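You operate a simulated robot arm through the tools that you are given. There is no shell and no other tool. Be economical: measure what you need, move in short steps, check, and stop when the job is done.

Carry out the task below with a simulated robot arm. There is one attempt and no reset: what you move stays moved.

TASK
Put things in order on the table top. At the end: the green scrub sponge stands where the purple sponge stood; the orange ball can from the table top stands where the orange sponge stood; the orange sponge is in the grey bucket; the purple sponge is on the grey collar tray; the white wax stick stands where the orange ball can stood; whatever was shut is shut again. Leave all else as you found it, and nothing knocked over.
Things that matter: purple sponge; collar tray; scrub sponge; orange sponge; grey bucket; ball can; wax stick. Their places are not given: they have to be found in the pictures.

It is judged by the outcome, as a careful person would: the job done as asked, and still so three seconds after it is handed in. It fails if anything else is knocked over, pushed out of place, dropped, spilled or broken.

THE ROBOT
A 6-joint arm with a two-finger parallel gripper, fixed in place. Base frame: the origin is at the foot of the arm, x ahead of it, y to its left, z up; the work surface is at about z = 0.88. Lengths are in m, angles in rad, forces in N, time in s.
With the tool pointing down near the work surface it reaches from about 0.24 to 0.64 m from the base axis. Its first joint turns from -1.152 to 1.152 rad. Payload 2.7 kg.
Tool frame: the origin (TCP) lies between the finger pads and is the grasp point; the fingertips stand 0.023 m ahead of it; z points along the fingers, y is the line along which they close. The gripper opens to 0.094 m. The fingers are 0.038 m wide and 0.01 m thick; the gripper's body (0.054 by 0.096 m) begins 0.039 m behind the TCP.
Orientation is told as [roll, pitch, yaw] about the base's x, y, z axes, in that order, counted from this pose: with the fingers straight down and closing along the base's y, the tool's x points along the base's -x, its y along +y and its z along -z.

THE INTERFACE
- The arm moves only by the tool send_rows. Its arguments are lists of equal length, an entry for each row: "dr": the turn, a rotation vector about the tool's x, y, z in units of 180 degrees (1.0 is 180 degrees), a list of three; "linear": the shift along the tool's x, y, z in units of 300 mm (1.0 is 300 mm), a list of three; "grip": the closure, from 0 (fully open) to 1 (shut). In form: {"dr": [[rx, ry, rz], ...], "linear": [[tx, ty, tz], ...], "grip": [grip, ...]}. A call has 1 to 10 rows; each row is the pose to reach, as a shift and turn from the pose commanded when the call began, along the tool's axes at that moment. A call with a number of a shift or a turn outside -1 to 1 is refused whole. A row lasts 0.2 s, in which the tool goes at most 0.05 m and 0.15 rad; a call with a longer step from one row to the next is refused whole, and so is a gripper value outside its range. A pose out of reach is approached as far as the arm can. The call stops where the force on the tool passes 40 N (or 10 N more than at its start, if that is more) or the arm is blocked; 0.2 s more then pass. The fingers move at their own pace (about 0.045 m/s each) and stop on an object; they squeeze with about 27 N. The grip force told is the motor's: it shows also when the fingers shut on nothing. Time passes only in rows, and 0.2 s behind the last, so rows that repeat a pose let the fingers close. It gives the time, the measured TCP pose, the force on the tool (base axes), the opening and the grip force at its end, in the units of the frame above (readings bear some noise).
- Cameras (640 x 400 px; columns grow to the right, rows downward): "scene" is fixed at [0.0686, -0.4362, 1.411]; the picture's right is [0.72, -0.70, 0.00], its down [-0.27, -0.28, -0.92] and it looks along [0.64, 0.66, -0.39] (base axes); focal length 298 px, centre (320, 200). "wrist" rides on the gripper at [-0.039, 0, -0.044] in the tool frame; the picture's right is [0.00, -1.00, 0.00], its down [0.97, 0.00, -0.24] and it looks along [0.24, 0.00, 0.97] (tool axes); focal length 218 px, centre (320, 200).
- camera(camera): a new picture of that camera. No time passes.
- pixel_to_xyz(camera, pixels): for up to 12 pixels [column, row] of the newest picture of that camera ("zoom" is the newest enlarged one), the place [x, y, z] in the base frame of the surface seen there, good to about 0.003 m, but the place of the scene camera against the robot may be out by one fixed shift of up to 0.025 m in any direction. No time passes.
- inspect(camera, box): a new picture of the part [left, top, right, bottom] of that camera's present view, enlarged. No time passes.
- finish_job(): hands the job in; it is judged then, once.

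Work in short steps. Measure before you move; look again where a grasp or a placing could have gone wrong, and mend it. You have 80 turns and 54 pictures in all, the two below and enlarged ones among them. Open the gripper and draw the arm clear of the work before you hand the job in, unless the task says otherwise; then end with one line.

The tools are called after "Request:" as a command line: name --argument value ..., lists and objects as JSON in quotes. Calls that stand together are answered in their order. send_rows: Moves the arm, as the interface text tells. Its arguments: {"type":"object","properties":{"dr":{"type":"array","items":{"type":"array","items":{"type":"number"}}},"linear":{"type":"array","items":{"type":"array","items":{"type":"number"}}},"grip":{"type":"array","items":{"type":"number"}}},"required":["dr","linear","grip"]} The other tools are called the same way: camera (camera) takes a picture; pixel_to_xyz (camera, pixels) gives the place of the surface under pixels of a picture; inspect (camera, box) takes an enlarged picture of a part of a camera's view; finish_job () hands the job in.

At the start:

```text
time_s: 0.0
tcp_pos: [0.3507, 0.0723, 1.2722]
orientation: [-0.001, -0.002, -0.001]
contact_force: [0.6, 0.3, 0.9]
gripper_width: 0.094
finger_force: 0.1
```

scene: 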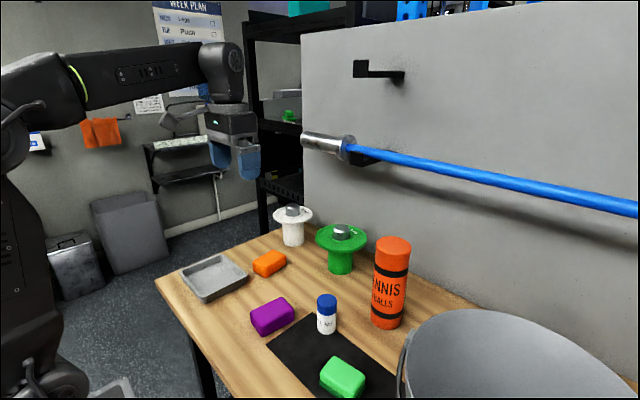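
wrist: 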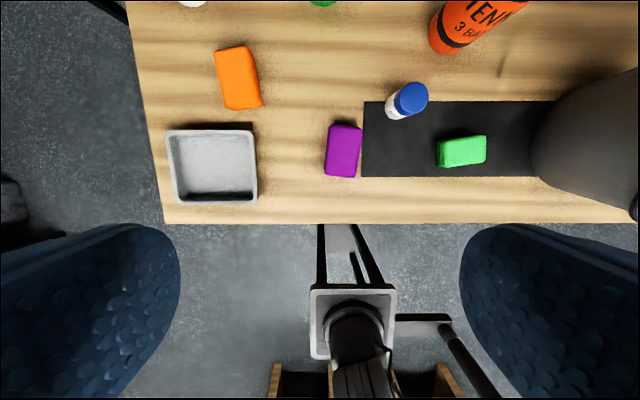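

I'll measure the objects seen in the wrist picture (orange sponge, tray, purple, wax stick, green, can) and look closer at the bucket in the scene view.

Request:
pixel_to_xyz --camera "wrist" --pixels '[[238, 78], [212, 165], [343, 151], [410, 98], [461, 152], [450, 40], [172, 205], [252, 135], [590, 140], [365, 105], [365, 175], [300, 200]]'

Request:
inspect --camera "scene" --box '[360, 220, 640, 400]'

Request:
inspect --camera "scene" --box '[150, 200, 430, 400]'

```text
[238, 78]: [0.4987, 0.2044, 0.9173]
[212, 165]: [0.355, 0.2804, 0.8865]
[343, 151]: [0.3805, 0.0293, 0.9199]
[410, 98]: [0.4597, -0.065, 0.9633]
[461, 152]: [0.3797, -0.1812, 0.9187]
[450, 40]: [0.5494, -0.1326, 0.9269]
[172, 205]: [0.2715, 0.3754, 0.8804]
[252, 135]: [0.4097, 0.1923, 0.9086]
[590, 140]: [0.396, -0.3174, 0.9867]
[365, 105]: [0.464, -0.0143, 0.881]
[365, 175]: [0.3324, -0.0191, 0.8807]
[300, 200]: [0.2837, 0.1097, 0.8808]
```

```text
2.22 times, centred on (500, 310) of scene
```

zoom: 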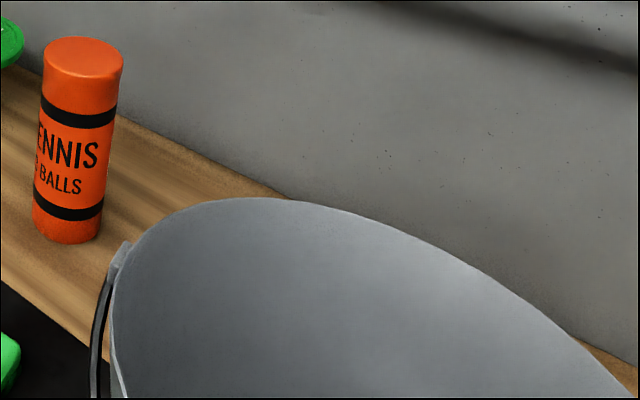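

```text
2.00 times, centred on (290, 300) of scene
```

zoom: 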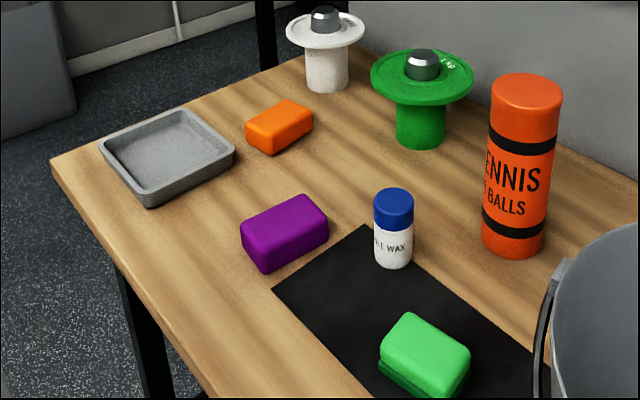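

The bucket's inside is unclear from here; I move the arm to the right at the present height to look into it from above.

Request:
send_rows --dr '[[0, 0, 0], [0, 0, 0], [0, 0, 0], [0, 0, 0], [0, 0, 0], [0, 0, 0]]' --linear '[[0, -0.15, 0], [0, -0.3, 0], [0, -0.45, 0], [0, -0.6, 0], [0, -0.75, 0], [0, -0.8, 0]]' --grip '[0, 0, 0, 0, 0, 0]'

Request:
camera --camera "wrist"

```text
time_s: 1.4
tcp_pos: [0.3504, -0.1666, 1.2711]
orientation: [-0.001, -0.002, -0.002]
contact_force: [-0.2, -0.2, -0.1]
gripper_width: 0.0939
finger_force: 0.0
```

```text
49 pictures are left
```

wrist: 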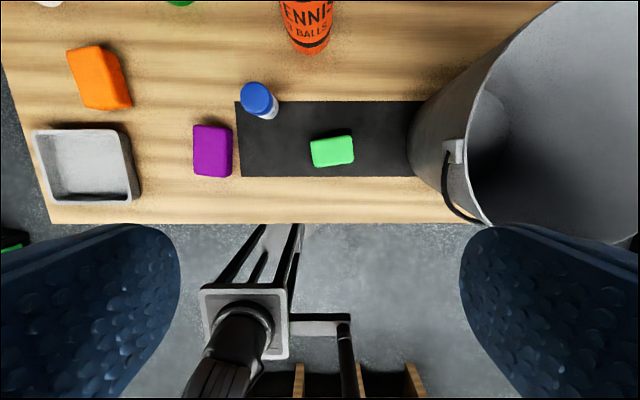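

The bucket is open (no lid). I measure its rim and floor, and the sponges' edges.

Request:
pixel_to_xyz --camera "wrist" --pixels '[[452, 152], [491, 218], [487, 85], [550, 6], [600, 100], [520, 130], [636, 190], [413, 130], [312, 50], [480, 160], [560, 200], [625, 20]]'

Request:
pixel_to_xyz --camera "wrist" --pixels '[[195, 127], [230, 127], [197, 173], [230, 175], [312, 143], [350, 137], [315, 165], [352, 161], [68, 53], [99, 47], [84, 105], [122, 107]]'

Request:
pixel_to_xyz --camera "scene" --pixels '[[393, 243], [390, 290], [327, 298], [272, 313], [268, 260], [214, 276], [343, 372], [341, 230], [293, 211], [387, 322], [326, 330], [342, 240]]'

```text
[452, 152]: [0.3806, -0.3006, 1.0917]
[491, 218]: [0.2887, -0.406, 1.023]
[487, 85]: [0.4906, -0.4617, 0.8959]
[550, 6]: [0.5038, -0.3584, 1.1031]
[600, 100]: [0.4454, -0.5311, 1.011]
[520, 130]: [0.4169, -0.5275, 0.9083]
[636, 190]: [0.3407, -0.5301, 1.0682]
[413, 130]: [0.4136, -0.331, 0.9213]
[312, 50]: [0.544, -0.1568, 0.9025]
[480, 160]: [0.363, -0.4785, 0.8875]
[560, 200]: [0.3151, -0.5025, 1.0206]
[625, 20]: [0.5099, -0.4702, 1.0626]
```

```text
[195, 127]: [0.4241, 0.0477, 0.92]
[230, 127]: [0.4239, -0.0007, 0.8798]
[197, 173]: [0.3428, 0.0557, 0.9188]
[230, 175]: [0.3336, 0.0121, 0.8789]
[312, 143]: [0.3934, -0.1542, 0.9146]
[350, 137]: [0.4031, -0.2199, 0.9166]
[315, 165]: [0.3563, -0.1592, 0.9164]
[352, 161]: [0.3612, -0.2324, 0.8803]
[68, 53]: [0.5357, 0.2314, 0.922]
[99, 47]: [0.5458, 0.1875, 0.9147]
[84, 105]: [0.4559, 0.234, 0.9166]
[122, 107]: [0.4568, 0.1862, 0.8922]
```

```text
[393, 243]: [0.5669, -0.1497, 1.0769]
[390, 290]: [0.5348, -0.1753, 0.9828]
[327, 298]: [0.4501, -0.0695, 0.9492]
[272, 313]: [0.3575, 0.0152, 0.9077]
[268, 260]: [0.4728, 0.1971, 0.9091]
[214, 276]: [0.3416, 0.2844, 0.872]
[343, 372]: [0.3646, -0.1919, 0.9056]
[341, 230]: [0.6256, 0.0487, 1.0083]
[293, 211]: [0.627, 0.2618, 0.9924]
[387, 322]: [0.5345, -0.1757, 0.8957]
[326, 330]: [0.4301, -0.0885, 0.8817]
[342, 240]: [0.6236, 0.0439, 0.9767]
```

I measure the wall-mounted bar, wall and hook in the scene so as to know clearances, and go on to look at the can from closer.

Request:
pixel_to_xyz --camera "scene" --pixels '[[310, 143], [348, 148], [420, 162], [500, 180], [600, 203], [500, 250], [380, 74], [400, 80], [376, 156], [405, 375], [410, 340], [450, 316]]'

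Request:
send_rows --dr '[[0, 0, 0], [0, 0, 0], [0, 0, 0], [0, 0, 0], [0, 0, 0], [0, 0, 0]]' --linear '[[-0.03, 0.15, 0], [-0.06, 0.3, 0], [-0.09, 0.45, 0.05], [-0.11, 0.6, 0.12], [-0.11, 0.68, 0.25], [-0.11, 0.68, 0.35]]' --grip '[0, 0, 0, 0, 0, 0]'

Request:
camera --camera "wrist"

```text
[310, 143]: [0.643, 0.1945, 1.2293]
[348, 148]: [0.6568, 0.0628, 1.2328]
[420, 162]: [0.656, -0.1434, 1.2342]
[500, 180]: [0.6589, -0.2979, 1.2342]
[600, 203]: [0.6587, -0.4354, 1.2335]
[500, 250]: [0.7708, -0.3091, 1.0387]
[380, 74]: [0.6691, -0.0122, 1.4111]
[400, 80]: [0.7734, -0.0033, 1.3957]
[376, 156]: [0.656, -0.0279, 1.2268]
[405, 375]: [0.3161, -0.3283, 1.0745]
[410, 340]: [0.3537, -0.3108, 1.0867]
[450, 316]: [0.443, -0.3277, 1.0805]
```

```text
time_s: 2.8
tcp_pos: [0.3852, 0.0367, 1.1655]
orientation: [0.0, -0.002, -0.003]
contact_force: [0.2, -0.3, -0.6]
gripper_width: 0.0938
finger_force: 0.0
```

```text
48 pictures are left
```

wrist: 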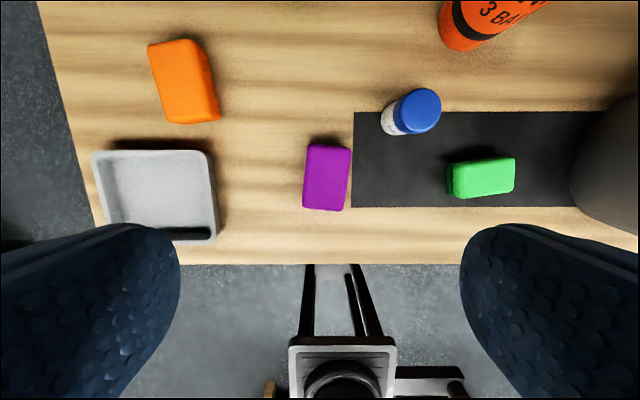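

Sponge top corners are clear here. I measure purple (309..351, 145..211), green, orange, and the tray corners.

Request:
pixel_to_xyz --camera "wrist" --pixels '[[311, 148], [349, 152], [342, 207], [305, 204], [455, 166], [513, 160], [513, 190], [457, 195], [152, 48], [190, 43], [167, 121], [215, 116]]'

Request:
pixel_to_xyz --camera "wrist" --pixels '[[94, 153], [207, 153], [216, 215], [150, 190], [112, 218], [204, 165], [206, 225], [105, 165], [417, 112], [440, 112], [400, 112], [420, 92]]'

Request:
inspect --camera "wrist" --box '[80, 120, 360, 260]'

```text
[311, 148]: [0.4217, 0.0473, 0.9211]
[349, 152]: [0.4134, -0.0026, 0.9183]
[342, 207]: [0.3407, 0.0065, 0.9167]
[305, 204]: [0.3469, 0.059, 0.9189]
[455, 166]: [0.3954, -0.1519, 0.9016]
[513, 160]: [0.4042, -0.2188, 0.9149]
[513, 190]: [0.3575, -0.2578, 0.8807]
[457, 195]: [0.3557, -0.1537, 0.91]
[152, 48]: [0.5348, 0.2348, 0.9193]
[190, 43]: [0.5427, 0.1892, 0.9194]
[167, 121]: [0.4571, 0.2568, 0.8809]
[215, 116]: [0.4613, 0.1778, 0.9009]
```

```text
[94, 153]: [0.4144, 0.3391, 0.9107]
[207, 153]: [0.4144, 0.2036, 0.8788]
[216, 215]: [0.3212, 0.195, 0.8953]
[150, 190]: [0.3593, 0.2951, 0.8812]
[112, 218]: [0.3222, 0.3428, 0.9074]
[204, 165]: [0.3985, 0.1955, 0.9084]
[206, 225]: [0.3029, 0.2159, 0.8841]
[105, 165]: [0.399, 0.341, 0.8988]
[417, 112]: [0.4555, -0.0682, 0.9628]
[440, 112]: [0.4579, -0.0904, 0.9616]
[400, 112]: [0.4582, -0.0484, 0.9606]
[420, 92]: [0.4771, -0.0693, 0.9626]
```

```text
2.29 times, centred on (220, 190) of wrist
```

zoom: 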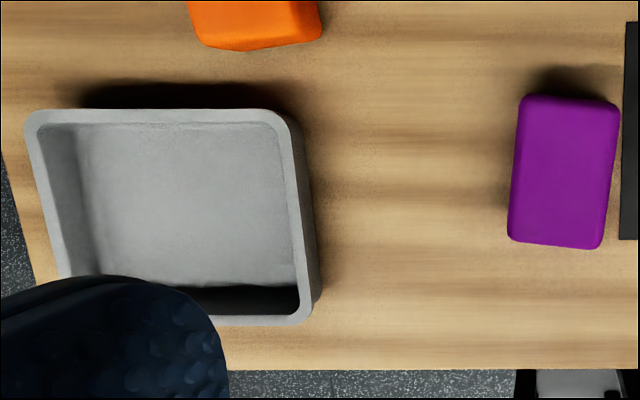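

Purple: centre ≈ (0.381, 0.028), top 0.92, yaw ≈ −0.15, about 0.055 wide. I go above it with that yaw and check.

Request:
send_rows --dr '[[0, 0, 0.02], [0, 0, 0.048], [0, 0, 0.048], [0, 0, 0.048], [0, 0, 0.048]]' --linear '[[0.007, -0.015, 0.13], [0.0133, -0.03, 0.28], [0.0133, -0.03, 0.43], [0.0133, -0.03, 0.54], [0.0133, -0.03, 0.6]]' --grip '[0, 0, 0, 0, 0]'

Request:
camera --camera "wrist"

```text
time_s: 4.0
tcp_pos: [0.3788, 0.0274, 0.9871]
orientation: [0.0, -0.002, -0.154]
contact_force: [-0.2, -0.2, 1.3]
gripper_width: 0.0939
finger_force: 0.1
```

```text
46 pictures are left
```

wrist: 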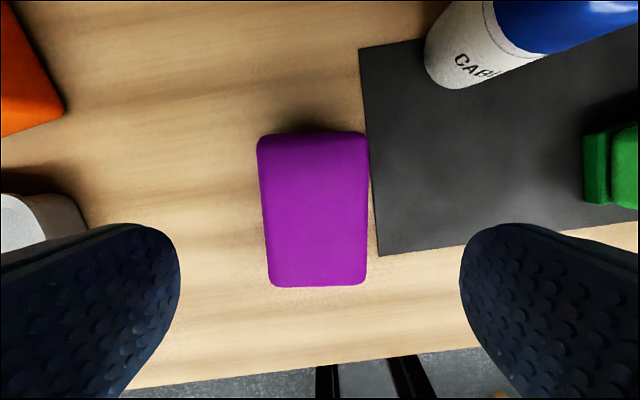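

Purple lies well between the fingers; refine centre.

Request:
pixel_to_xyz --camera "wrist" --pixels '[[262, 142], [362, 142], [364, 275], [272, 280], [316, 210], [268, 210], [366, 210], [314, 140], [318, 282]]'

```text
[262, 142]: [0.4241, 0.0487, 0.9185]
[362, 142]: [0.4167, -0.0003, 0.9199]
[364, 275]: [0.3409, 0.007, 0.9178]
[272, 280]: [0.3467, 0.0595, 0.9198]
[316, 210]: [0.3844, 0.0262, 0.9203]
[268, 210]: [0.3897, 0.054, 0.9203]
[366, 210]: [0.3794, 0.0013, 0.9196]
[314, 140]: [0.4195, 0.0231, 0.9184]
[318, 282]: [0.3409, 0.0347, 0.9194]
```

I descend to z≈0.908, close on it, and lift.

Request:
send_rows --dr '[[0, 0, 0], [0, 0, 0], [0, 0, 0], [0, 0, 0], [0, 0, 0], [0, 0, 0], [0, 0, 0]]' --linear '[[-0.01, 0.005, 0.1], [-0.01, 0.005, 0.2], [-0.01, 0.005, 0.262], [-0.01, 0.005, 0.262], [-0.01, 0.005, 0.262], [-0.01, 0.005, 0.262], [-0.01, 0.005, 0.262]]' --grip '[0, 0, 0, 1, 1, 1, 1]'

Request:
send_rows --dr '[[0, 0, 0], [0, 0, 0], [0, 0, 0], [0, 0, 0]]' --linear '[[0, 0, -0.1], [0, 0, -0.25], [0, 0, -0.4], [0, 0, -0.5]]' --grip '[1, 1, 1, 1]'

```text
time_s: 5.6
tcp_pos: [0.3829, 0.0284, 0.9079]
orientation: [0.0, -0.003, -0.154]
contact_force: [0.4, -0.1, -0.1]
gripper_width: 0.0598
finger_force: 26.8
```

```text
time_s: 6.6
tcp_pos: [0.3815, 0.0282, 1.0573]
orientation: [0.001, 0.001, -0.153]
contact_force: [-0.2, 0.0, 0.6]
gripper_width: 0.0591
finger_force: 27.1
```

Grasped (0.059 wide). I carry it at z≈1.06 over the tray while turning so its long side lies along the tray's longer side (y).

Request:
send_rows --dr '[[0, 0, -0.047], [0, 0, -0.094], [0, 0, -0.141], [0, 0, -0.188], [0, 0, -0.235], [0, 0, -0.282], [0, 0, -0.329], [0, 0, -0.376], [0, 0, -0.423], [0, 0, -0.47]]' --linear '[[0.02, 0.079, 0], [0.04, 0.158, 0], [0.06, 0.237, 0], [0.08, 0.317, 0], [0.1, 0.396, 0], [0.12, 0.475, 0], [0.14, 0.554, 0], [0.16, 0.633, 0], [0.181, 0.713, 0], [0.201, 0.792, 0]]' --grip '[1, 1, 1, 1, 1, 1, 1, 1, 1, 1]'

Request:
camera --camera "wrist"

Request:
camera --camera "scene"

```text
time_s: 8.8
tcp_pos: [0.3605, 0.2714, 1.0571]
orientation: [-0.001, 0.001, 1.327]
contact_force: [0.5, 1.1, -0.7]
gripper_width: 0.0592
finger_force: 26.4
```

```text
45 pictures are left
```

wrist: 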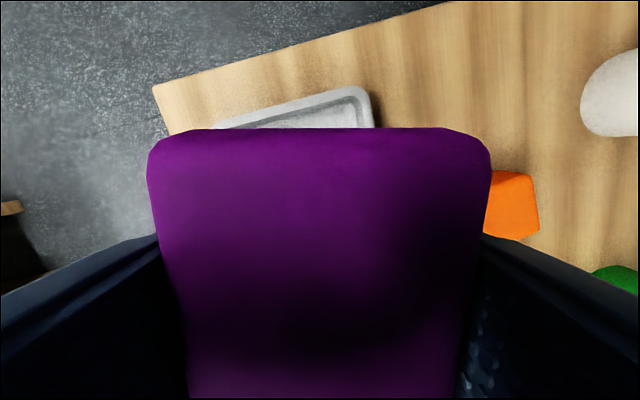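

```text
44 pictures are left
```

scene: 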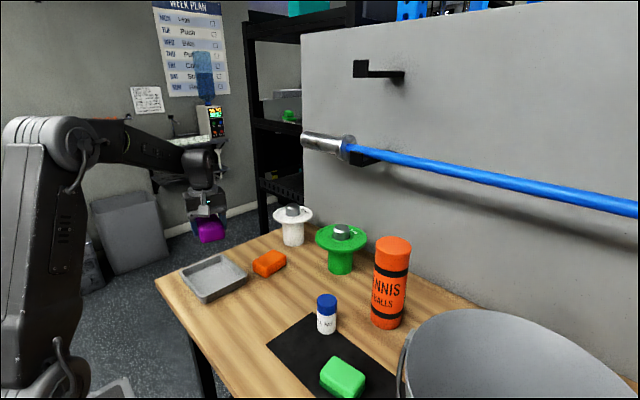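

I measure the tray rim in the scene view, to get its near edge relative to the far edge.

Request:
inspect --camera "scene" --box '[160, 235, 300, 323]'

```text
4.55 times, centred on (230, 279) of scene
```

zoom: 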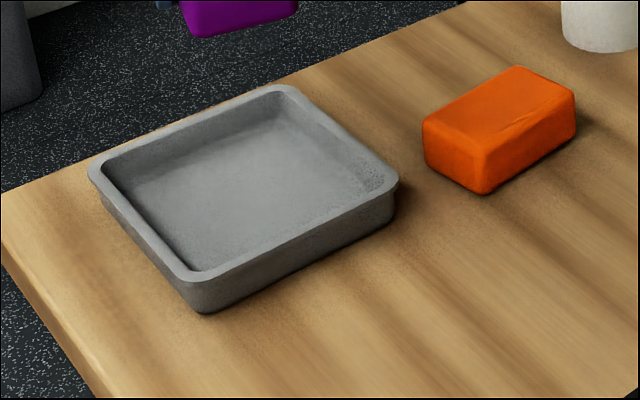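

Request:
pixel_to_xyz --camera "zoom" --pixels '[[96, 170], [275, 90], [388, 187], [200, 278], [180, 130], [335, 135], [150, 228], [295, 235], [245, 180], [210, 255], [115, 180], [365, 170]]'

```text
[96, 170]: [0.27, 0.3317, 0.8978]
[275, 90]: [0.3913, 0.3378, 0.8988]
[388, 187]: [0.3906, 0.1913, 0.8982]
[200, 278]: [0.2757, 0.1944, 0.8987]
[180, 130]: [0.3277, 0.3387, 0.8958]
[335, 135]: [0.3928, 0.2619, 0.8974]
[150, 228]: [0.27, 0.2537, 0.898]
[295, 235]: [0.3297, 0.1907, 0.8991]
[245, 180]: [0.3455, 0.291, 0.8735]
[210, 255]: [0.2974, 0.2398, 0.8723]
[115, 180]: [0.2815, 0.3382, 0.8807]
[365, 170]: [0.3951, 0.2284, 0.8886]
```

Tray centre ≈ (0.349, 0.269), rim 0.909, floor ≈ 0.884. I finish the turn, centre it and lower it to just above the floor.

Request:
send_rows --dr '[[0, 0, -0.04], [0, 0, -0.077], [0, 0, -0.077], [0, 0, -0.077], [0, 0, -0.077], [0, 0, -0.077], [0, 0, -0.077]]' --linear '[[0.017, 0.035, 0], [0.017, 0.035, 0.1], [0.017, 0.035, 0.22], [0.017, 0.035, 0.32], [0.017, 0.035, 0.4], [0.017, 0.035, 0.45], [0.017, 0.035, 0.475]]' --grip '[1, 1, 1, 1, 1, 1, 1]'

Request:
inspect --camera "scene" --box '[160, 215, 300, 323]'

```text
time_s: 10.4
tcp_pos: [0.3497, 0.2693, 0.9151]
orientation: [-0.001, 0.001, 1.566]
contact_force: [-0.3, 0.7, -0.8]
gripper_width: 0.059
finger_force: 27.1
```

```text
3.70 times, centred on (230, 269) of scene
```

zoom: 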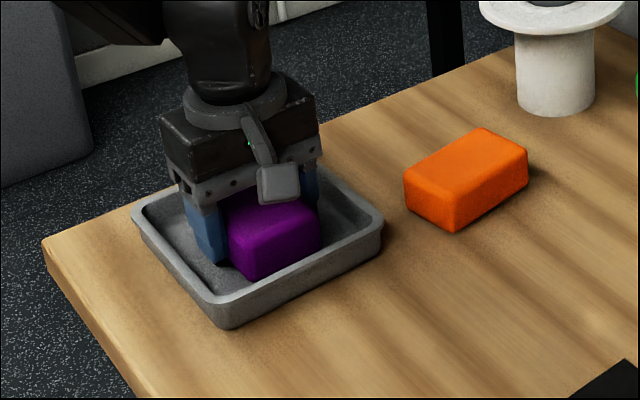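

It sits inside the tray with room. I lower 3 mm more, open just a little (0.076), and lift out.

Request:
send_rows --dr '[[0, 0, 0], [0, 0, 0], [0, 0, 0], [0, 0, 0], [0, 0, 0], [0, 0, 0], [0, 0, 0], [0, 0, 0]]' --linear '[[0, 0, 0.01], [0, 0, 0.01], [0, 0, 0.01], [0, 0, 0.01], [0, 0, -0.06], [0, 0, -0.16], [0, 0, -0.3], [0, 0, -0.44]]' --grip '[1, 0.2, 0.2, 0.2, 0.2, 0.2, 0.2, 0]'

Request:
inspect --camera "scene" --box '[160, 215, 300, 323]'

```text
time_s: 12.2
tcp_pos: [0.3477, 0.2686, 1.0466]
orientation: [-0.002, 0.0, 1.564]
contact_force: [0.5, -0.3, 0.0]
gripper_width: 0.0939
finger_force: 0.0
```

```text
3.70 times, centred on (230, 269) of scene
```

zoom: 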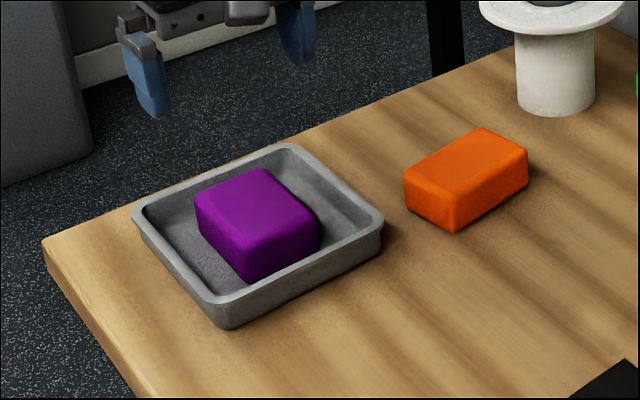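

Purple is on the tray. Next, the green sponge: I travel at z≈1.05 keeping the fingers closing along x.

Request:
send_rows --dr '[[0, 0, 0], [0, 0, 0], [0, 0, 0], [0, 0, 0], [0, 0, 0], [0, 0, 0]]' --linear '[[0.14, -0.02, -0.03], [0.29, -0.04, -0.05], [0.44, -0.06, -0.05], [0.59, -0.08, -0.05], [0.74, -0.1, -0.05], [0.88, -0.104, -0.05]]' --grip '[0, 0, 0, 0, 0, 0]'

Request:
send_rows --dr '[[0, 0, 0], [0, 0, 0], [0, 0, 0], [0, 0, 0], [0, 0, 0]]' --linear '[[0.14, 0, 0], [0.28, 0, 0], [0.42, 0, 0], [0.55, 0, 0], [0.643, 0, 0]]' --grip '[0, 0, 0, 0, 0]'

Request:
camera --camera "wrist"

```text
time_s: 13.6
tcp_pos: [0.3776, 0.0042, 1.0657]
orientation: [-0.001, 0.001, 1.566]
contact_force: [-0.1, -1.0, 0.7]
gripper_width: 0.0938
finger_force: 0.0
```

```text
time_s: 14.8
tcp_pos: [0.3768, -0.1879, 1.0641]
orientation: [-0.003, -0.002, 1.565]
contact_force: [0.0, 0.3, -0.1]
gripper_width: 0.0938
finger_force: 0.1
```

```text
40 pictures are left
```

wrist: 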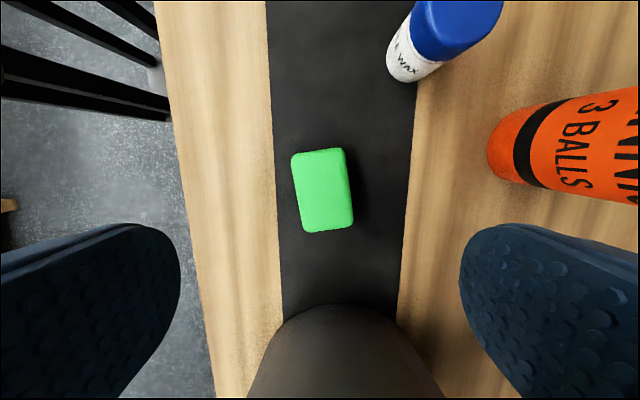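

Measure the green sponge's top corners: (293,153),(342,149),(352,224),(306,232).

Request:
pixel_to_xyz --camera "wrist" --pixels '[[295, 158], [339, 152], [349, 222], [308, 229], [323, 190], [300, 195], [344, 188], [318, 154], [330, 228]]'

```text
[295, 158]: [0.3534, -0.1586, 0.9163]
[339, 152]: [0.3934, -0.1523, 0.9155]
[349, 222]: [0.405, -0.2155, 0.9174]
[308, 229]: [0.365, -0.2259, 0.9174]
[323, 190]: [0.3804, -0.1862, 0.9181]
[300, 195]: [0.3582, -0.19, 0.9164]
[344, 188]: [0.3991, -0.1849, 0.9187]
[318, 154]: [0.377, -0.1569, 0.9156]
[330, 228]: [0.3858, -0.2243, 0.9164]
```

Green centre (0.379, −0.188), needs yaw ≈ 1.74. I align, descend to 0.909 and grip.

Request:
send_rows --dr '[[0, 0, -0.03], [0, 0, -0.056], [0, 0, -0.056], [0, 0, -0.056], [0, 0, -0.056], [0, 0, -0.056], [0, 0, -0.056], [0, 0, -0.056], [0, 0, -0.056]]' --linear '[[0, -0.007, 0.1], [0, -0.007, 0.25], [0, -0.007, 0.38], [0, -0.007, 0.47], [0, -0.007, 0.515], [0, -0.007, 0.515], [0, -0.007, 0.515], [0, -0.007, 0.515], [0, -0.007, 0.515]]' --grip '[0, 0, 0, 0, 0, 1, 1, 1, 1]'

Request:
send_rows --dr '[[0, 0, 0], [0, 0, 0], [0, 0, 0], [0, 0, 0], [0, 0, 0]]' --linear '[[0, 0, -0.1], [0, 0, -0.25], [0, 0, -0.4], [0, 0, -0.5], [0, 0, -0.5]]' --grip '[1, 1, 1, 1, 1]'

```text
time_s: 16.8
tcp_pos: [0.3804, -0.1864, 0.9082]
orientation: [-0.003, 0.0, 1.74]
contact_force: [0.3, -0.9, -0.2]
gripper_width: 0.0489
finger_force: 27.2
```

```text
time_s: 18.0
tcp_pos: [0.3795, -0.1881, 1.0587]
orientation: [-0.001, 0.0, 1.74]
contact_force: [-0.4, -0.5, 0.3]
gripper_width: 0.049
finger_force: 26.8
```

Held (0.049). I carry it to the purple sponge's old spot (0.382, 0.0285), turning toward yaw −0.155.

Request:
send_rows --dr '[[0, 0, 0.046], [0, 0, 0.092], [0, 0, 0.138], [0, 0, 0.184], [0, 0, 0.23], [0, 0, 0.276], [0, 0, 0.322], [0, 0, 0.368], [0, 0, 0.414], [0, 0, 0.46]]' --linear '[[-0.071, -0.013, 0], [-0.142, -0.026, 0], [-0.213, -0.039, 0], [-0.284, -0.052, 0], [-0.355, -0.065, 0], [-0.426, -0.078, 0], [-0.497, -0.091, 0], [-0.568, -0.104, 0], [-0.639, -0.117, 0], [-0.71, -0.13, 0]]' --grip '[1, 1, 1, 1, 1, 1, 1, 1, 1, 1]'

Request:
send_rows --dr '[[0, 0, 0.046], [0, 0, 0.092], [0, 0, 0.138], [0, 0, 0.143], [0, 0, 0.143]]' --linear '[[0, 0, 0], [0, 0, 0.05], [0, 0, 0.1], [0, 0, 0.2], [0, 0, 0.27]]' --grip '[1, 1, 1, 1, 1]'

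```text
time_s: 20.2
tcp_pos: [0.3824, 0.0299, 1.057]
orientation: [-0.001, -0.003, 0.294]
contact_force: [0.6, 0.5, 0.1]
gripper_width: 0.049
finger_force: 27.1
```

```text
time_s: 21.4
tcp_pos: [0.3819, 0.0287, 0.9758]
orientation: [0.0, -0.004, -0.155]
contact_force: [-0.1, 0.3, -0.5]
gripper_width: 0.0491
finger_force: 27.0
```

Positioned; lower to ~0.908, open and lift.

Request:
send_rows --dr '[[0, 0, 0], [0, 0, 0], [0, 0, 0], [0, 0, 0], [0, 0, 0], [0, 0, 0], [0, 0, 0], [0, 0, 0], [0, 0, 0], [0, 0, 0]]' --linear '[[0, 0, 0.1], [0, 0, 0.18], [0, 0, 0.22], [0, 0, 0.224], [0, 0, 0.224], [0, 0, 0.224], [0, 0, 0.224], [0, 0, 0.12], [0, 0, -0.02], [0, 0, -0.17]]' --grip '[1, 1, 1, 1, 0.2, 0.2, 0.2, 0.2, 0, 0]'

Request:
camera --camera "wrist"

```text
time_s: 23.6
tcp_pos: [0.3821, 0.0298, 1.0267]
orientation: [-0.002, 0.001, -0.156]
contact_force: [-0.2, 0.7, 0.1]
gripper_width: 0.094
finger_force: 0.0
```

```text
39 pictures are left
```

wrist: 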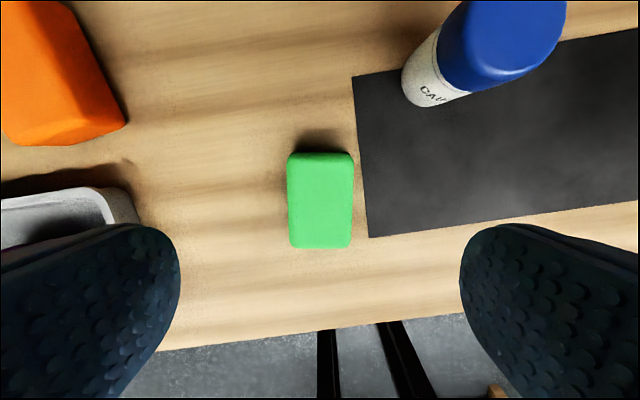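

Green is placed well. Now over the orange sponge.

Request:
send_rows --dr '[[0, 0, -0.02], [0, 0, -0.05], [0, 0, -0.08], [0, 0, -0.104], [0, 0, -0.104]]' --linear '[[-0.056, 0.129, -0.04], [-0.112, 0.258, -0.08], [-0.168, 0.387, -0.08], [-0.224, 0.516, -0.08], [-0.28, 0.645, -0.08]]' --grip '[0, 0, 0, 0, 0]'

Request:
camera --camera "wrist"

```text
time_s: 24.8
tcp_pos: [0.4957, 0.2076, 1.0533]
orientation: [-0.002, 0.0, 0.174]
contact_force: [0.1, 0.1, 0.3]
gripper_width: 0.094
finger_force: 0.1
```

```text
38 pictures are left
```

wrist: 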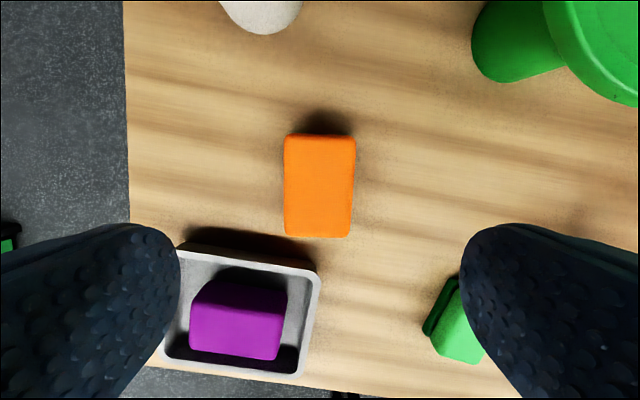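

Request:
pixel_to_xyz --camera "wrist" --pixels '[[288, 139], [352, 141], [347, 233], [288, 231], [320, 185], [287, 185], [350, 185], [322, 138], [318, 234], [258, 20], [528, 50], [320, 265]]'

```text
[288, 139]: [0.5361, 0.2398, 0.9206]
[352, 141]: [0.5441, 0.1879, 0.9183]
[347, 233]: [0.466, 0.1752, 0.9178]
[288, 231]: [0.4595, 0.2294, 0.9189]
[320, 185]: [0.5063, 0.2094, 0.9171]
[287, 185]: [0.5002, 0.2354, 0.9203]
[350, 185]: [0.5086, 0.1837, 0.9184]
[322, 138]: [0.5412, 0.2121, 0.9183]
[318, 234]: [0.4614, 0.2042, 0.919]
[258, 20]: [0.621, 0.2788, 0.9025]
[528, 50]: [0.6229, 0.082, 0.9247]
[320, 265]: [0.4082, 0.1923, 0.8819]
```

Orange centre (0.5015, 0.208), yaw ≈ 0.155. Descend, grip, lift.

Request:
send_rows --dr '[[0, 0, 0.006], [0, 0, 0.006], [0, 0, 0.006], [0, 0, 0.006], [0, 0, 0.006], [0, 0, 0.006], [0, 0, 0.006], [0, 0, 0.006], [0, 0, 0.006]]' --linear '[[-0.019, -0.002, 0.12], [-0.019, -0.002, 0.27], [-0.019, -0.002, 0.4], [-0.019, -0.002, 0.46], [-0.019, -0.002, 0.482], [-0.019, -0.002, 0.482], [-0.019, -0.002, 0.482], [-0.019, -0.002, 0.482], [-0.019, -0.002, 0.482]]' --grip '[0, 0, 0, 0, 0, 1, 1, 1, 1]'

Request:
send_rows --dr '[[0, 0, 0], [0, 0, 0], [0, 0, 0], [0, 0, 0], [0, 0, 0], [0, 0, 0], [0, 0, 0], [0, 0, 0]]' --linear '[[0, 0, -0.1], [0, 0, -0.25], [0, 0, -0.4], [0.1, 0, -0.5], [0.22, 0, -0.6], [0.34, 0, -0.7], [0.42, 0, -0.8], [0.45, 0, -0.9]]' --grip '[1, 1, 1, 1, 1, 1, 1, 1]'

```text
time_s: 26.8
tcp_pos: [0.501, 0.2081, 0.9074]
orientation: [-0.001, -0.004, 0.154]
contact_force: [0.0, -1.0, -0.5]
gripper_width: 0.0594
finger_force: 27.1
```

```text
time_s: 28.6
tcp_pos: [0.3666, 0.1852, 1.1793]
orientation: [-0.003, 0.001, 0.153]
contact_force: [-0.2, -0.1, 0.2]
gripper_width: 0.0593
finger_force: 26.9
```

Held. I raise to ~1.21 and traverse to the bucket centre (≈0.40, −0.425).

Request:
send_rows --dr '[[0, 0, 0], [0, 0, 0], [0, 0, 0], [0, 0, 0], [0, 0, 0], [0, 0, 0], [0, 0, 0]]' --linear '[[0.014, -0.12, -0.06], [0.028, -0.27, -0.1], [0.042, -0.42, -0.1], [0.057, -0.57, -0.1], [0.071, -0.72, -0.1], [0.086, -0.86, -0.1], [0.1, -1.0, -0.1]]' --grip '[1, 1, 1, 1, 1, 1, 1]'

Request:
send_rows --dr '[[0, 0, 0], [0, 0, 0], [0, 0, 0], [0, 0, 0], [0, 0, 0], [0, 0, 0], [0, 0, 0], [0, 0, 0]]' --linear '[[0.014, -0.14, 0], [0.028, -0.28, 0], [0.042, -0.42, 0], [0.057, -0.56, 0], [0.071, -0.7, 0], [0.086, -0.84, 0], [0.1, -0.96, 0], [0.1, -1.0, 0]]' --grip '[1, 1, 1, 1, 1, 1, 1, 1]'

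Request:
camera --camera "wrist"

Request:
camera --camera "scene"

```text
time_s: 30.2
tcp_pos: [0.3817, -0.1164, 1.2071]
orientation: [-0.001, -0.003, 0.157]
contact_force: [0.4, -0.3, -0.7]
gripper_width: 0.0591
finger_force: 27.5
```

```text
time_s: 32.0
tcp_pos: [0.3899, -0.3997, 1.1987]
orientation: [-0.001, -0.001, 0.155]
contact_force: [0.0, -0.1, -0.6]
gripper_width: 0.0595
finger_force: 26.9
out of reach, approached as far as the arm can: row 7, 8
```

```text
37 pictures are left
```

wrist: 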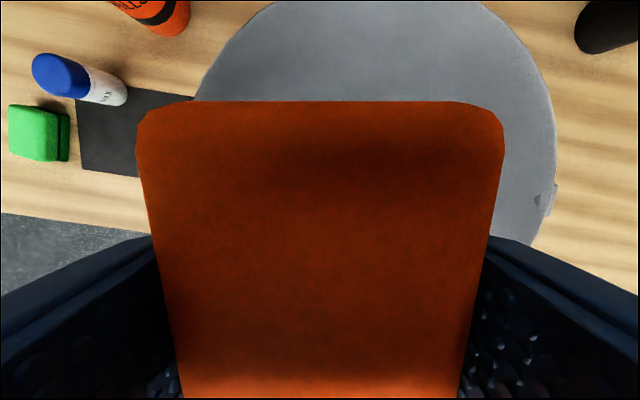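

```text
36 pictures are left
```

scene: 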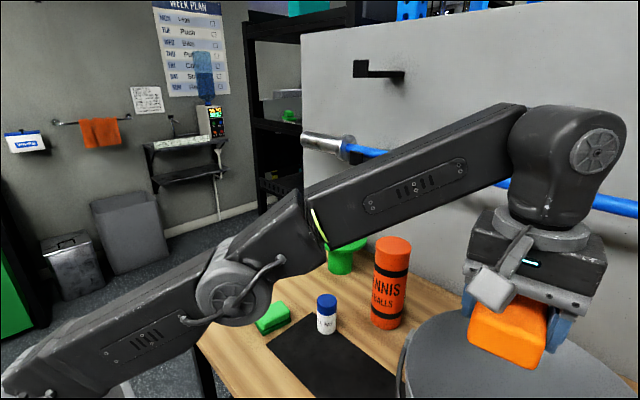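

The arm is at its reach limit at this height. I check depths within the bucket's circle to be sure it's the open interior.

Request:
pixel_to_xyz --camera "wrist" --pixels '[[350, 40], [350, 80], [280, 60], [430, 60], [500, 80], [530, 120], [520, 180], [545, 195], [240, 80], [350, 6], [552, 130], [215, 80]]'

Request:
pixel_to_xyz --camera "scene" --pixels '[[235, 290], [290, 230], [272, 316], [440, 380], [430, 330], [480, 385], [560, 150], [510, 345], [300, 280], [400, 180]]'

```text
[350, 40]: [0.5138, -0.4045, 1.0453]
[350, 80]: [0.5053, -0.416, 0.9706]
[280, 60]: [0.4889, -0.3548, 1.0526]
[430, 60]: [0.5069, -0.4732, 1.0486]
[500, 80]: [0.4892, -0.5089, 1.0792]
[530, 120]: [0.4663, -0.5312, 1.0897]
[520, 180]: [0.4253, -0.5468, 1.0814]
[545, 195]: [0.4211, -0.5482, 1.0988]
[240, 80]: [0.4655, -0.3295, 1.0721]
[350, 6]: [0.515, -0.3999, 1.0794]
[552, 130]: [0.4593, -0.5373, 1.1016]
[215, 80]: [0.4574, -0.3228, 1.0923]
```

```text
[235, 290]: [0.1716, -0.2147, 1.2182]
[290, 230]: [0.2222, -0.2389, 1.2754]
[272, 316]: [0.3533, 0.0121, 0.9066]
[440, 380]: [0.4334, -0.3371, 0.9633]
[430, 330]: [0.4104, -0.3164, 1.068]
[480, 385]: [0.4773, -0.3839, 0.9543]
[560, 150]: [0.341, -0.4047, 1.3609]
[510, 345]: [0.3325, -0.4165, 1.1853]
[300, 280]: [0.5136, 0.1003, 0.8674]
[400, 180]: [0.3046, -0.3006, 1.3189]
```

It's the open interior (centre ≈ (0.396, −0.43)). I lower gradually to ~1.02 and check.

Request:
send_rows --dr '[[0, 0, 0], [0, 0, 0], [0, 0, 0], [0, 0, 0], [0, 0, 0], [0, 0, 0], [0, 0, 0]]' --linear '[[0, 0, 0.1], [0, -0.02, 0.2], [0, -0.03, 0.3], [0, -0.03, 0.4], [0, -0.03, 0.5], [0, -0.03, 0.6], [0, -0.03, 0.6]]' --grip '[1, 1, 1, 1, 1, 1, 1]'

Request:
camera --camera "scene"

```text
time_s: 33.6
tcp_pos: [0.3927, -0.4108, 1.0197]
orientation: [-0.001, -0.003, 0.154]
contact_force: [0.9, -0.1, 2.9]
gripper_width: 0.0596
finger_force: 27.1
```

```text
35 pictures are left
```

scene: 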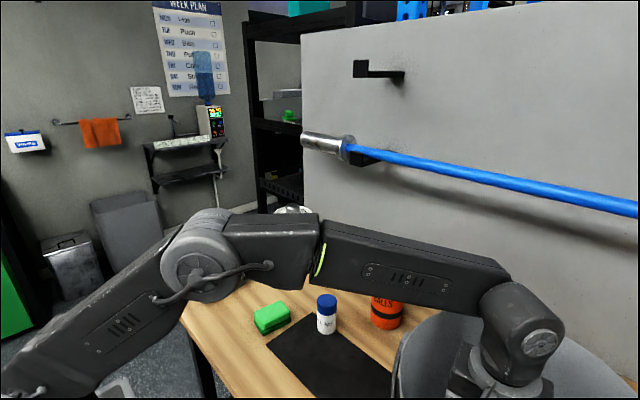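

Request:
pixel_to_xyz --camera "scene" --pixels '[[440, 303], [470, 300], [490, 345], [520, 350], [500, 375], [420, 330], [475, 290], [400, 290], [485, 375], [450, 385]]'

Request:
inspect --camera "scene" --box '[360, 240, 640, 400]'

```text
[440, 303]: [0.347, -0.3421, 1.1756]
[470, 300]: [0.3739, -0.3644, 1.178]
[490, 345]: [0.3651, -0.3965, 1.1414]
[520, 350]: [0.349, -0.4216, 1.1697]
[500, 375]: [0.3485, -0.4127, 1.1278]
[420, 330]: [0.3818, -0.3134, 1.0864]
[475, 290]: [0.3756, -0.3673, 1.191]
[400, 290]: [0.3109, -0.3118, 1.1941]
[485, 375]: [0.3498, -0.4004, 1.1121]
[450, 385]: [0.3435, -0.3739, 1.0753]
```

```text
2.29 times, centred on (500, 320) of scene
```

zoom: 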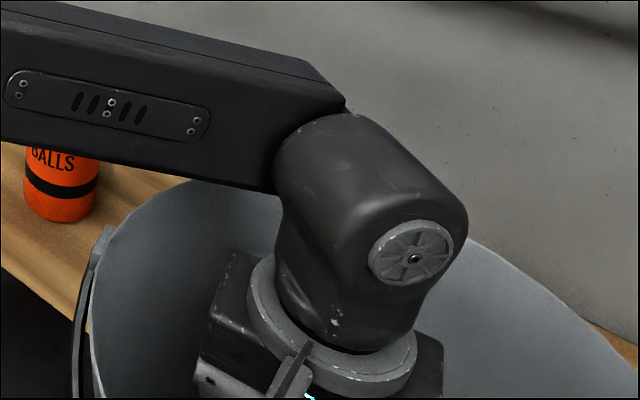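

The forearm clears the rim by ~8 cm. I lower 5.5 cm more, then open, and rise back out.

Request:
send_rows --dr '[[0, 0, 0], [0, 0, 0], [0, 0, 0], [0, 0, 0], [0, 0, 0], [0, 0, 0], [0, 0, 0], [0, 0, 0]]' --linear '[[0, -0.02, 0.06], [0, -0.03, 0.12], [0, -0.03, 0.18], [0, -0.03, 0.18], [0, -0.03, 0.18], [0, -0.03, 0.18], [0, -0.03, 0.18], [0, -0.03, 0.18]]' --grip '[1, 1, 1, 1, 0.1, 0.1, 0.1, 0.1]'

Request:
send_rows --dr '[[0, 0, 0], [0, 0, 0], [0, 0, 0], [0, 0, 0], [0, 0, 0], [0, 0, 0], [0, 0, 0], [0, 0, 0]]' --linear '[[0, 0.02, -0.1], [0, 0.04, -0.22], [0, 0.05, -0.34], [0, 0.05, -0.46], [0, 0.05, -0.58], [0, 0.05, -0.68], [0, 0.05, -0.75], [0, 0.05, -0.75]]' --grip '[0, 0, 0, 0, 0, 0, 0, 0]'

Request:
camera --camera "wrist"

```text
time_s: 35.4
tcp_pos: [0.3945, -0.42, 0.9641]
orientation: [0.0, -0.002, 0.154]
contact_force: [0.3, 0.4, -0.6]
gripper_width: 0.0844
finger_force: 0.0
```

```text
time_s: 37.2
tcp_pos: [0.391, -0.4023, 1.1914]
orientation: [0.001, -0.001, 0.153]
contact_force: [-0.7, 0.1, 0.1]
gripper_width: 0.0941
finger_force: 0.1
```

```text
33 pictures are left
```

wrist: 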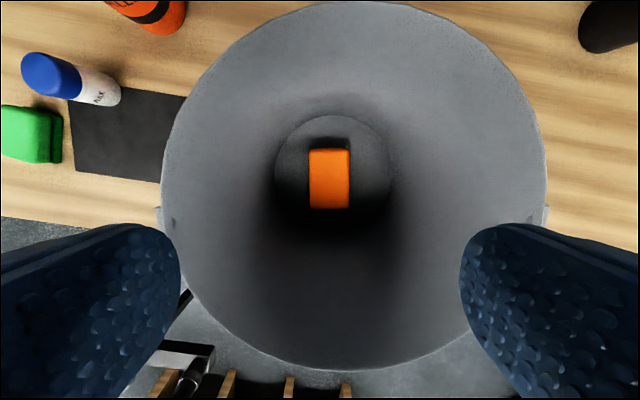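

Orange sponge lies on the bucket floor. Now over toward the ball can to measure it from above.

Request:
send_rows --dr '[[0, 0, 0.01], [0, 0, 0.02], [0, 0, 0.03], [0, 0, 0.04], [0, 0, 0.049], [0, 0, 0.049], [0, 0, 0.049]]' --linear '[[-0.072, 0.125, 0], [-0.144, 0.25, 0], [-0.216, 0.375, 0], [-0.288, 0.5, 0], [-0.36, 0.625, 0], [-0.43, 0.75, 0], [-0.502, 0.873, 0]]' --grip '[0, 0, 0, 0, 0, 0, 0]'

Request:
camera --camera "wrist"

Request:
camera --camera "scene"

```text
time_s: 38.8
tcp_pos: [0.4993, -0.1239, 1.1899]
orientation: [0.0, -0.001, 0.0]
contact_force: [-0.5, 1.1, -0.4]
gripper_width: 0.0941
finger_force: 0.1
```

```text
32 pictures are left
```

wrist: 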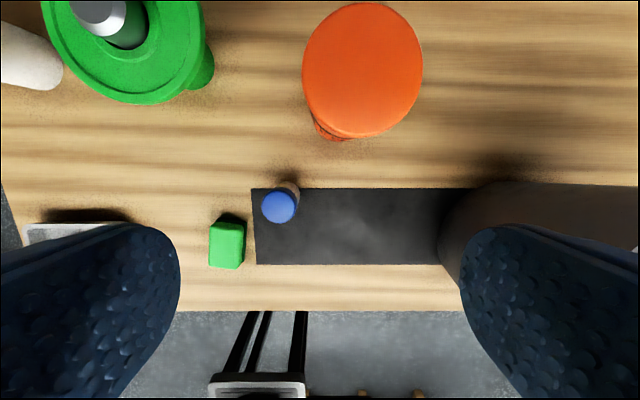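

```text
31 pictures are left
```

scene: 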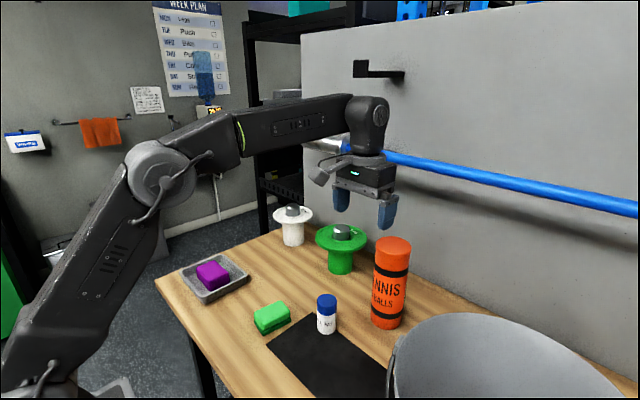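

Request:
pixel_to_xyz --camera "wrist" --pixels '[[362, 68], [306, 75], [420, 70], [362, 130], [362, 6], [279, 207], [265, 206], [293, 206], [279, 193], [325, 135], [110, 50], [180, 60]]'

Request:
pixel_to_xyz --camera "scene" --pixels '[[393, 243], [388, 325], [387, 160], [430, 170], [350, 150], [372, 180], [385, 120], [340, 247]]'

```text
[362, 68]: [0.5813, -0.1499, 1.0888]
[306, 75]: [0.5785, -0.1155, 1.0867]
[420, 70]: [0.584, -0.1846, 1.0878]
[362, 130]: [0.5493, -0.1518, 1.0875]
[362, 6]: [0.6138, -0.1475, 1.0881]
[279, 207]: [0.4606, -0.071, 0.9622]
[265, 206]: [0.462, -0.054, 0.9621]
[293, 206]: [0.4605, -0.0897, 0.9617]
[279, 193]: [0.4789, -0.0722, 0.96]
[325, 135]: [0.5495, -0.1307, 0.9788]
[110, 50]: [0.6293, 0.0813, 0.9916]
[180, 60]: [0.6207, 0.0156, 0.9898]
```

```text
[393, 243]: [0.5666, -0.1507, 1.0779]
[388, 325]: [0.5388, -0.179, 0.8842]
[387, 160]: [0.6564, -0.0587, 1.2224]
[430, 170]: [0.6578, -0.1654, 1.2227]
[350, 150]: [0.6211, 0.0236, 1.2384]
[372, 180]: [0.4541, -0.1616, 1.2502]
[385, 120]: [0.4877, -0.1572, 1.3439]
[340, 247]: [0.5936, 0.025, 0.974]
```

Can: centre (0.5815, −0.150), Ø≈0.070, top 1.088. The palm limits the grip depth, so I'll grip with TCP at ≈1.058. First to a point just above and short of it.

Request:
send_rows --dr '[[0, 0, 0], [0, 0, 0], [0, 0, 0], [0, 0, 0]]' --linear '[[-0.07, -0.087, 0.05], [-0.14, -0.087, 0.13], [-0.219, -0.087, 0.2], [-0.219, -0.087, 0.217]]' --grip '[0, 0, 0, 0]'

Request:
camera --camera "wrist"

Request:
inspect --camera "scene" --box '[300, 100, 520, 350]'

```text
time_s: 39.8
tcp_pos: [0.5644, -0.149, 1.1257]
orientation: [0.001, -0.002, 0.0]
contact_force: [0.1, -0.2, 0.0]
gripper_width: 0.094
finger_force: 0.1
```

```text
30 pictures are left
```

wrist: 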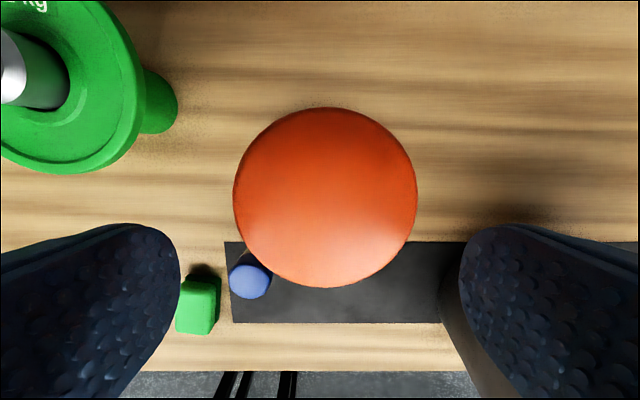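

```text
1.60 times, centred on (410, 225) of scene
```

zoom: 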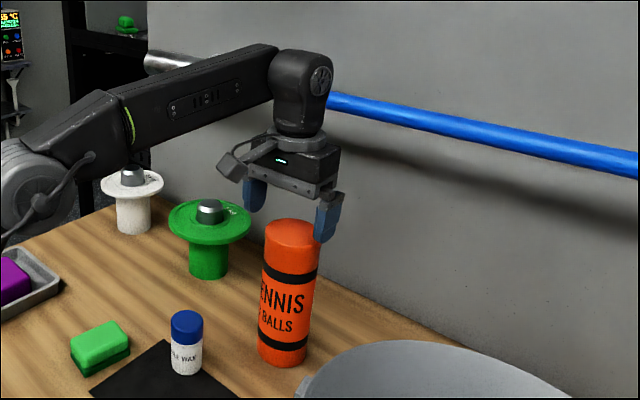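

Request:
pixel_to_xyz --camera "wrist" --pixels '[[325, 197], [236, 197], [413, 197], [325, 112], [325, 284], [280, 197], [370, 197]]'

```text
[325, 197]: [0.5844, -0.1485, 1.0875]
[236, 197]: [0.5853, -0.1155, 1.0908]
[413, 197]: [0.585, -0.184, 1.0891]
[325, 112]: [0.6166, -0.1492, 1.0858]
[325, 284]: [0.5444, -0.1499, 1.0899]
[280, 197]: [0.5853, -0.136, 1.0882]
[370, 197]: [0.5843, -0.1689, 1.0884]
```

Centre (0.581, −0.150) confirmed. Descend to 1.057 and close.

Request:
send_rows --dr '[[0, 0, 0], [0, 0, 0], [0, 0, 0], [0, 0, 0], [0, 0, 0], [0, 0, 0], [0, 0, 0]]' --linear '[[-0.025, -0.003, 0.08], [-0.045, -0.003, 0.15], [-0.055, -0.003, 0.2], [-0.055, -0.003, 0.228], [-0.055, -0.003, 0.228], [-0.055, -0.003, 0.228], [-0.055, -0.003, 0.228]]' --grip '[0, 0, 0, 0, 1, 1, 1]'

```text
time_s: 41.4
tcp_pos: [0.5817, -0.1486, 1.0586]
orientation: [0.001, -0.002, 0.0]
contact_force: [-0.1, -0.7, -0.1]
gripper_width: 0.0749
finger_force: 27.0
```

Gripped (0.075). Lift a little straight up, then inward and up.

Request:
send_rows --dr '[[0, 0, 0], [0, 0, 0], [0, 0, 0], [0, 0, 0], [0, 0, 0], [0, 0, 0], [0, 0, 0]]' --linear '[[0, 0, -0.04], [0.01, 0, -0.1], [0.07, 0, -0.18], [0.15, 0, -0.26], [0.23, 0, -0.34], [0.3, 0, -0.42], [0.36, 0, -0.44]]' --grip '[1, 1, 1, 1, 1, 1, 1]'

Request:
camera --camera "scene"

```text
time_s: 43.0
tcp_pos: [0.4742, -0.1477, 1.1901]
orientation: [0.0, 0.0, 0.0]
contact_force: [0.2, -1.4, -2.6]
gripper_width: 0.0744
finger_force: 26.3
```

```text
28 pictures are left
```

scene: 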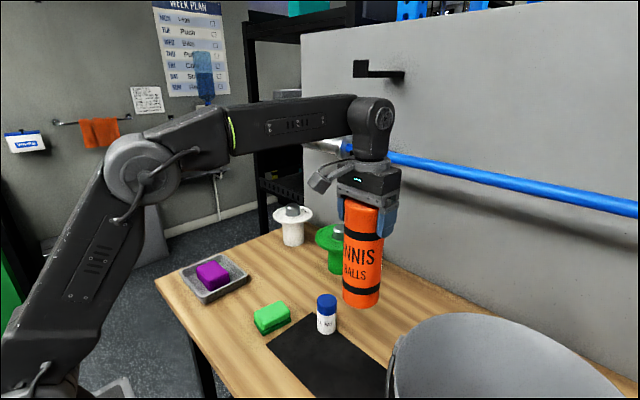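

Upright and high. Traverse left, passing above the wax stick.

Request:
send_rows --dr '[[0, 0, 0], [0, 0, 0], [0, 0, 0], [0, 0, 0], [0, 0, 0], [0, 0, 0], [0, 0, 0], [0, 0, 0]]' --linear '[[0, 0.1, 0], [0, 0.23, 0], [0, 0.36, 0], [0, 0.49, 0], [0, 0.62, 0], [0, 0.75, 0], [0, 0.87, 0], [0, 0.95, 0]]' --grip '[1, 1, 1, 1, 1, 1, 1, 1]'

Request:
send_rows --dr '[[0, 0, 0], [0, 0, 0], [0, 0, 0], [0, 0, 0], [0, 0, 0], [0, 0, 0]]' --linear '[[-0.03, 0.1, 0], [-0.06, 0.2, 0.05], [-0.092, 0.235, 0.13], [-0.092, 0.235, 0.22], [-0.092, 0.235, 0.3], [-0.092, 0.235, 0.35]]' --grip '[1, 1, 1, 1, 1, 1]'

Request:
camera --camera "scene"

```text
time_s: 44.8
tcp_pos: [0.4747, 0.1383, 1.1917]
orientation: [0.0, -0.002, 0.0]
contact_force: [-0.2, 0.8, -2.9]
gripper_width: 0.0745
finger_force: 27.6
```

```text
time_s: 46.2
tcp_pos: [0.5004, 0.208, 1.0849]
orientation: [0.003, -0.003, 0.001]
contact_force: [-0.3, 0.2, -2.5]
gripper_width: 0.0746
finger_force: 26.8
```

```text
27 pictures are left
```

scene: 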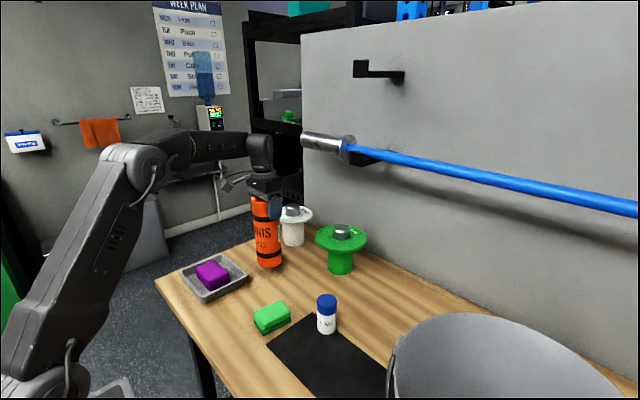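

Lower the last 2.6 cm gently.

Request:
send_rows --dr '[[0, 0, 0], [0, 0, 0], [0, 0, 0], [0, 0, 0]]' --linear '[[-0.003, 0, 0.04], [-0.003, 0, 0.07], [-0.003, 0, 0.083], [-0.003, 0, 0.088]]' --grip '[1, 1, 1, 1]'

Request:
inspect --camera "scene" --box '[210, 180, 350, 290]'

```text
time_s: 47.2
tcp_pos: [0.5018, 0.2087, 1.058]
orientation: [0.0, -0.002, 0.0]
contact_force: [-0.5, 0.6, -2.5]
gripper_width: 0.0744
finger_force: 27.4
```

```text
3.64 times, centred on (280, 235) of scene
```

zoom: 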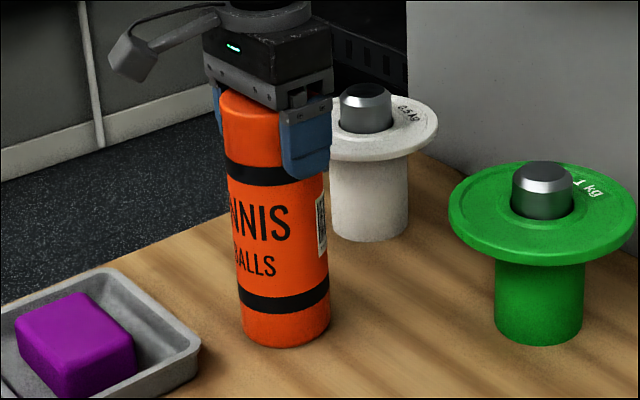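

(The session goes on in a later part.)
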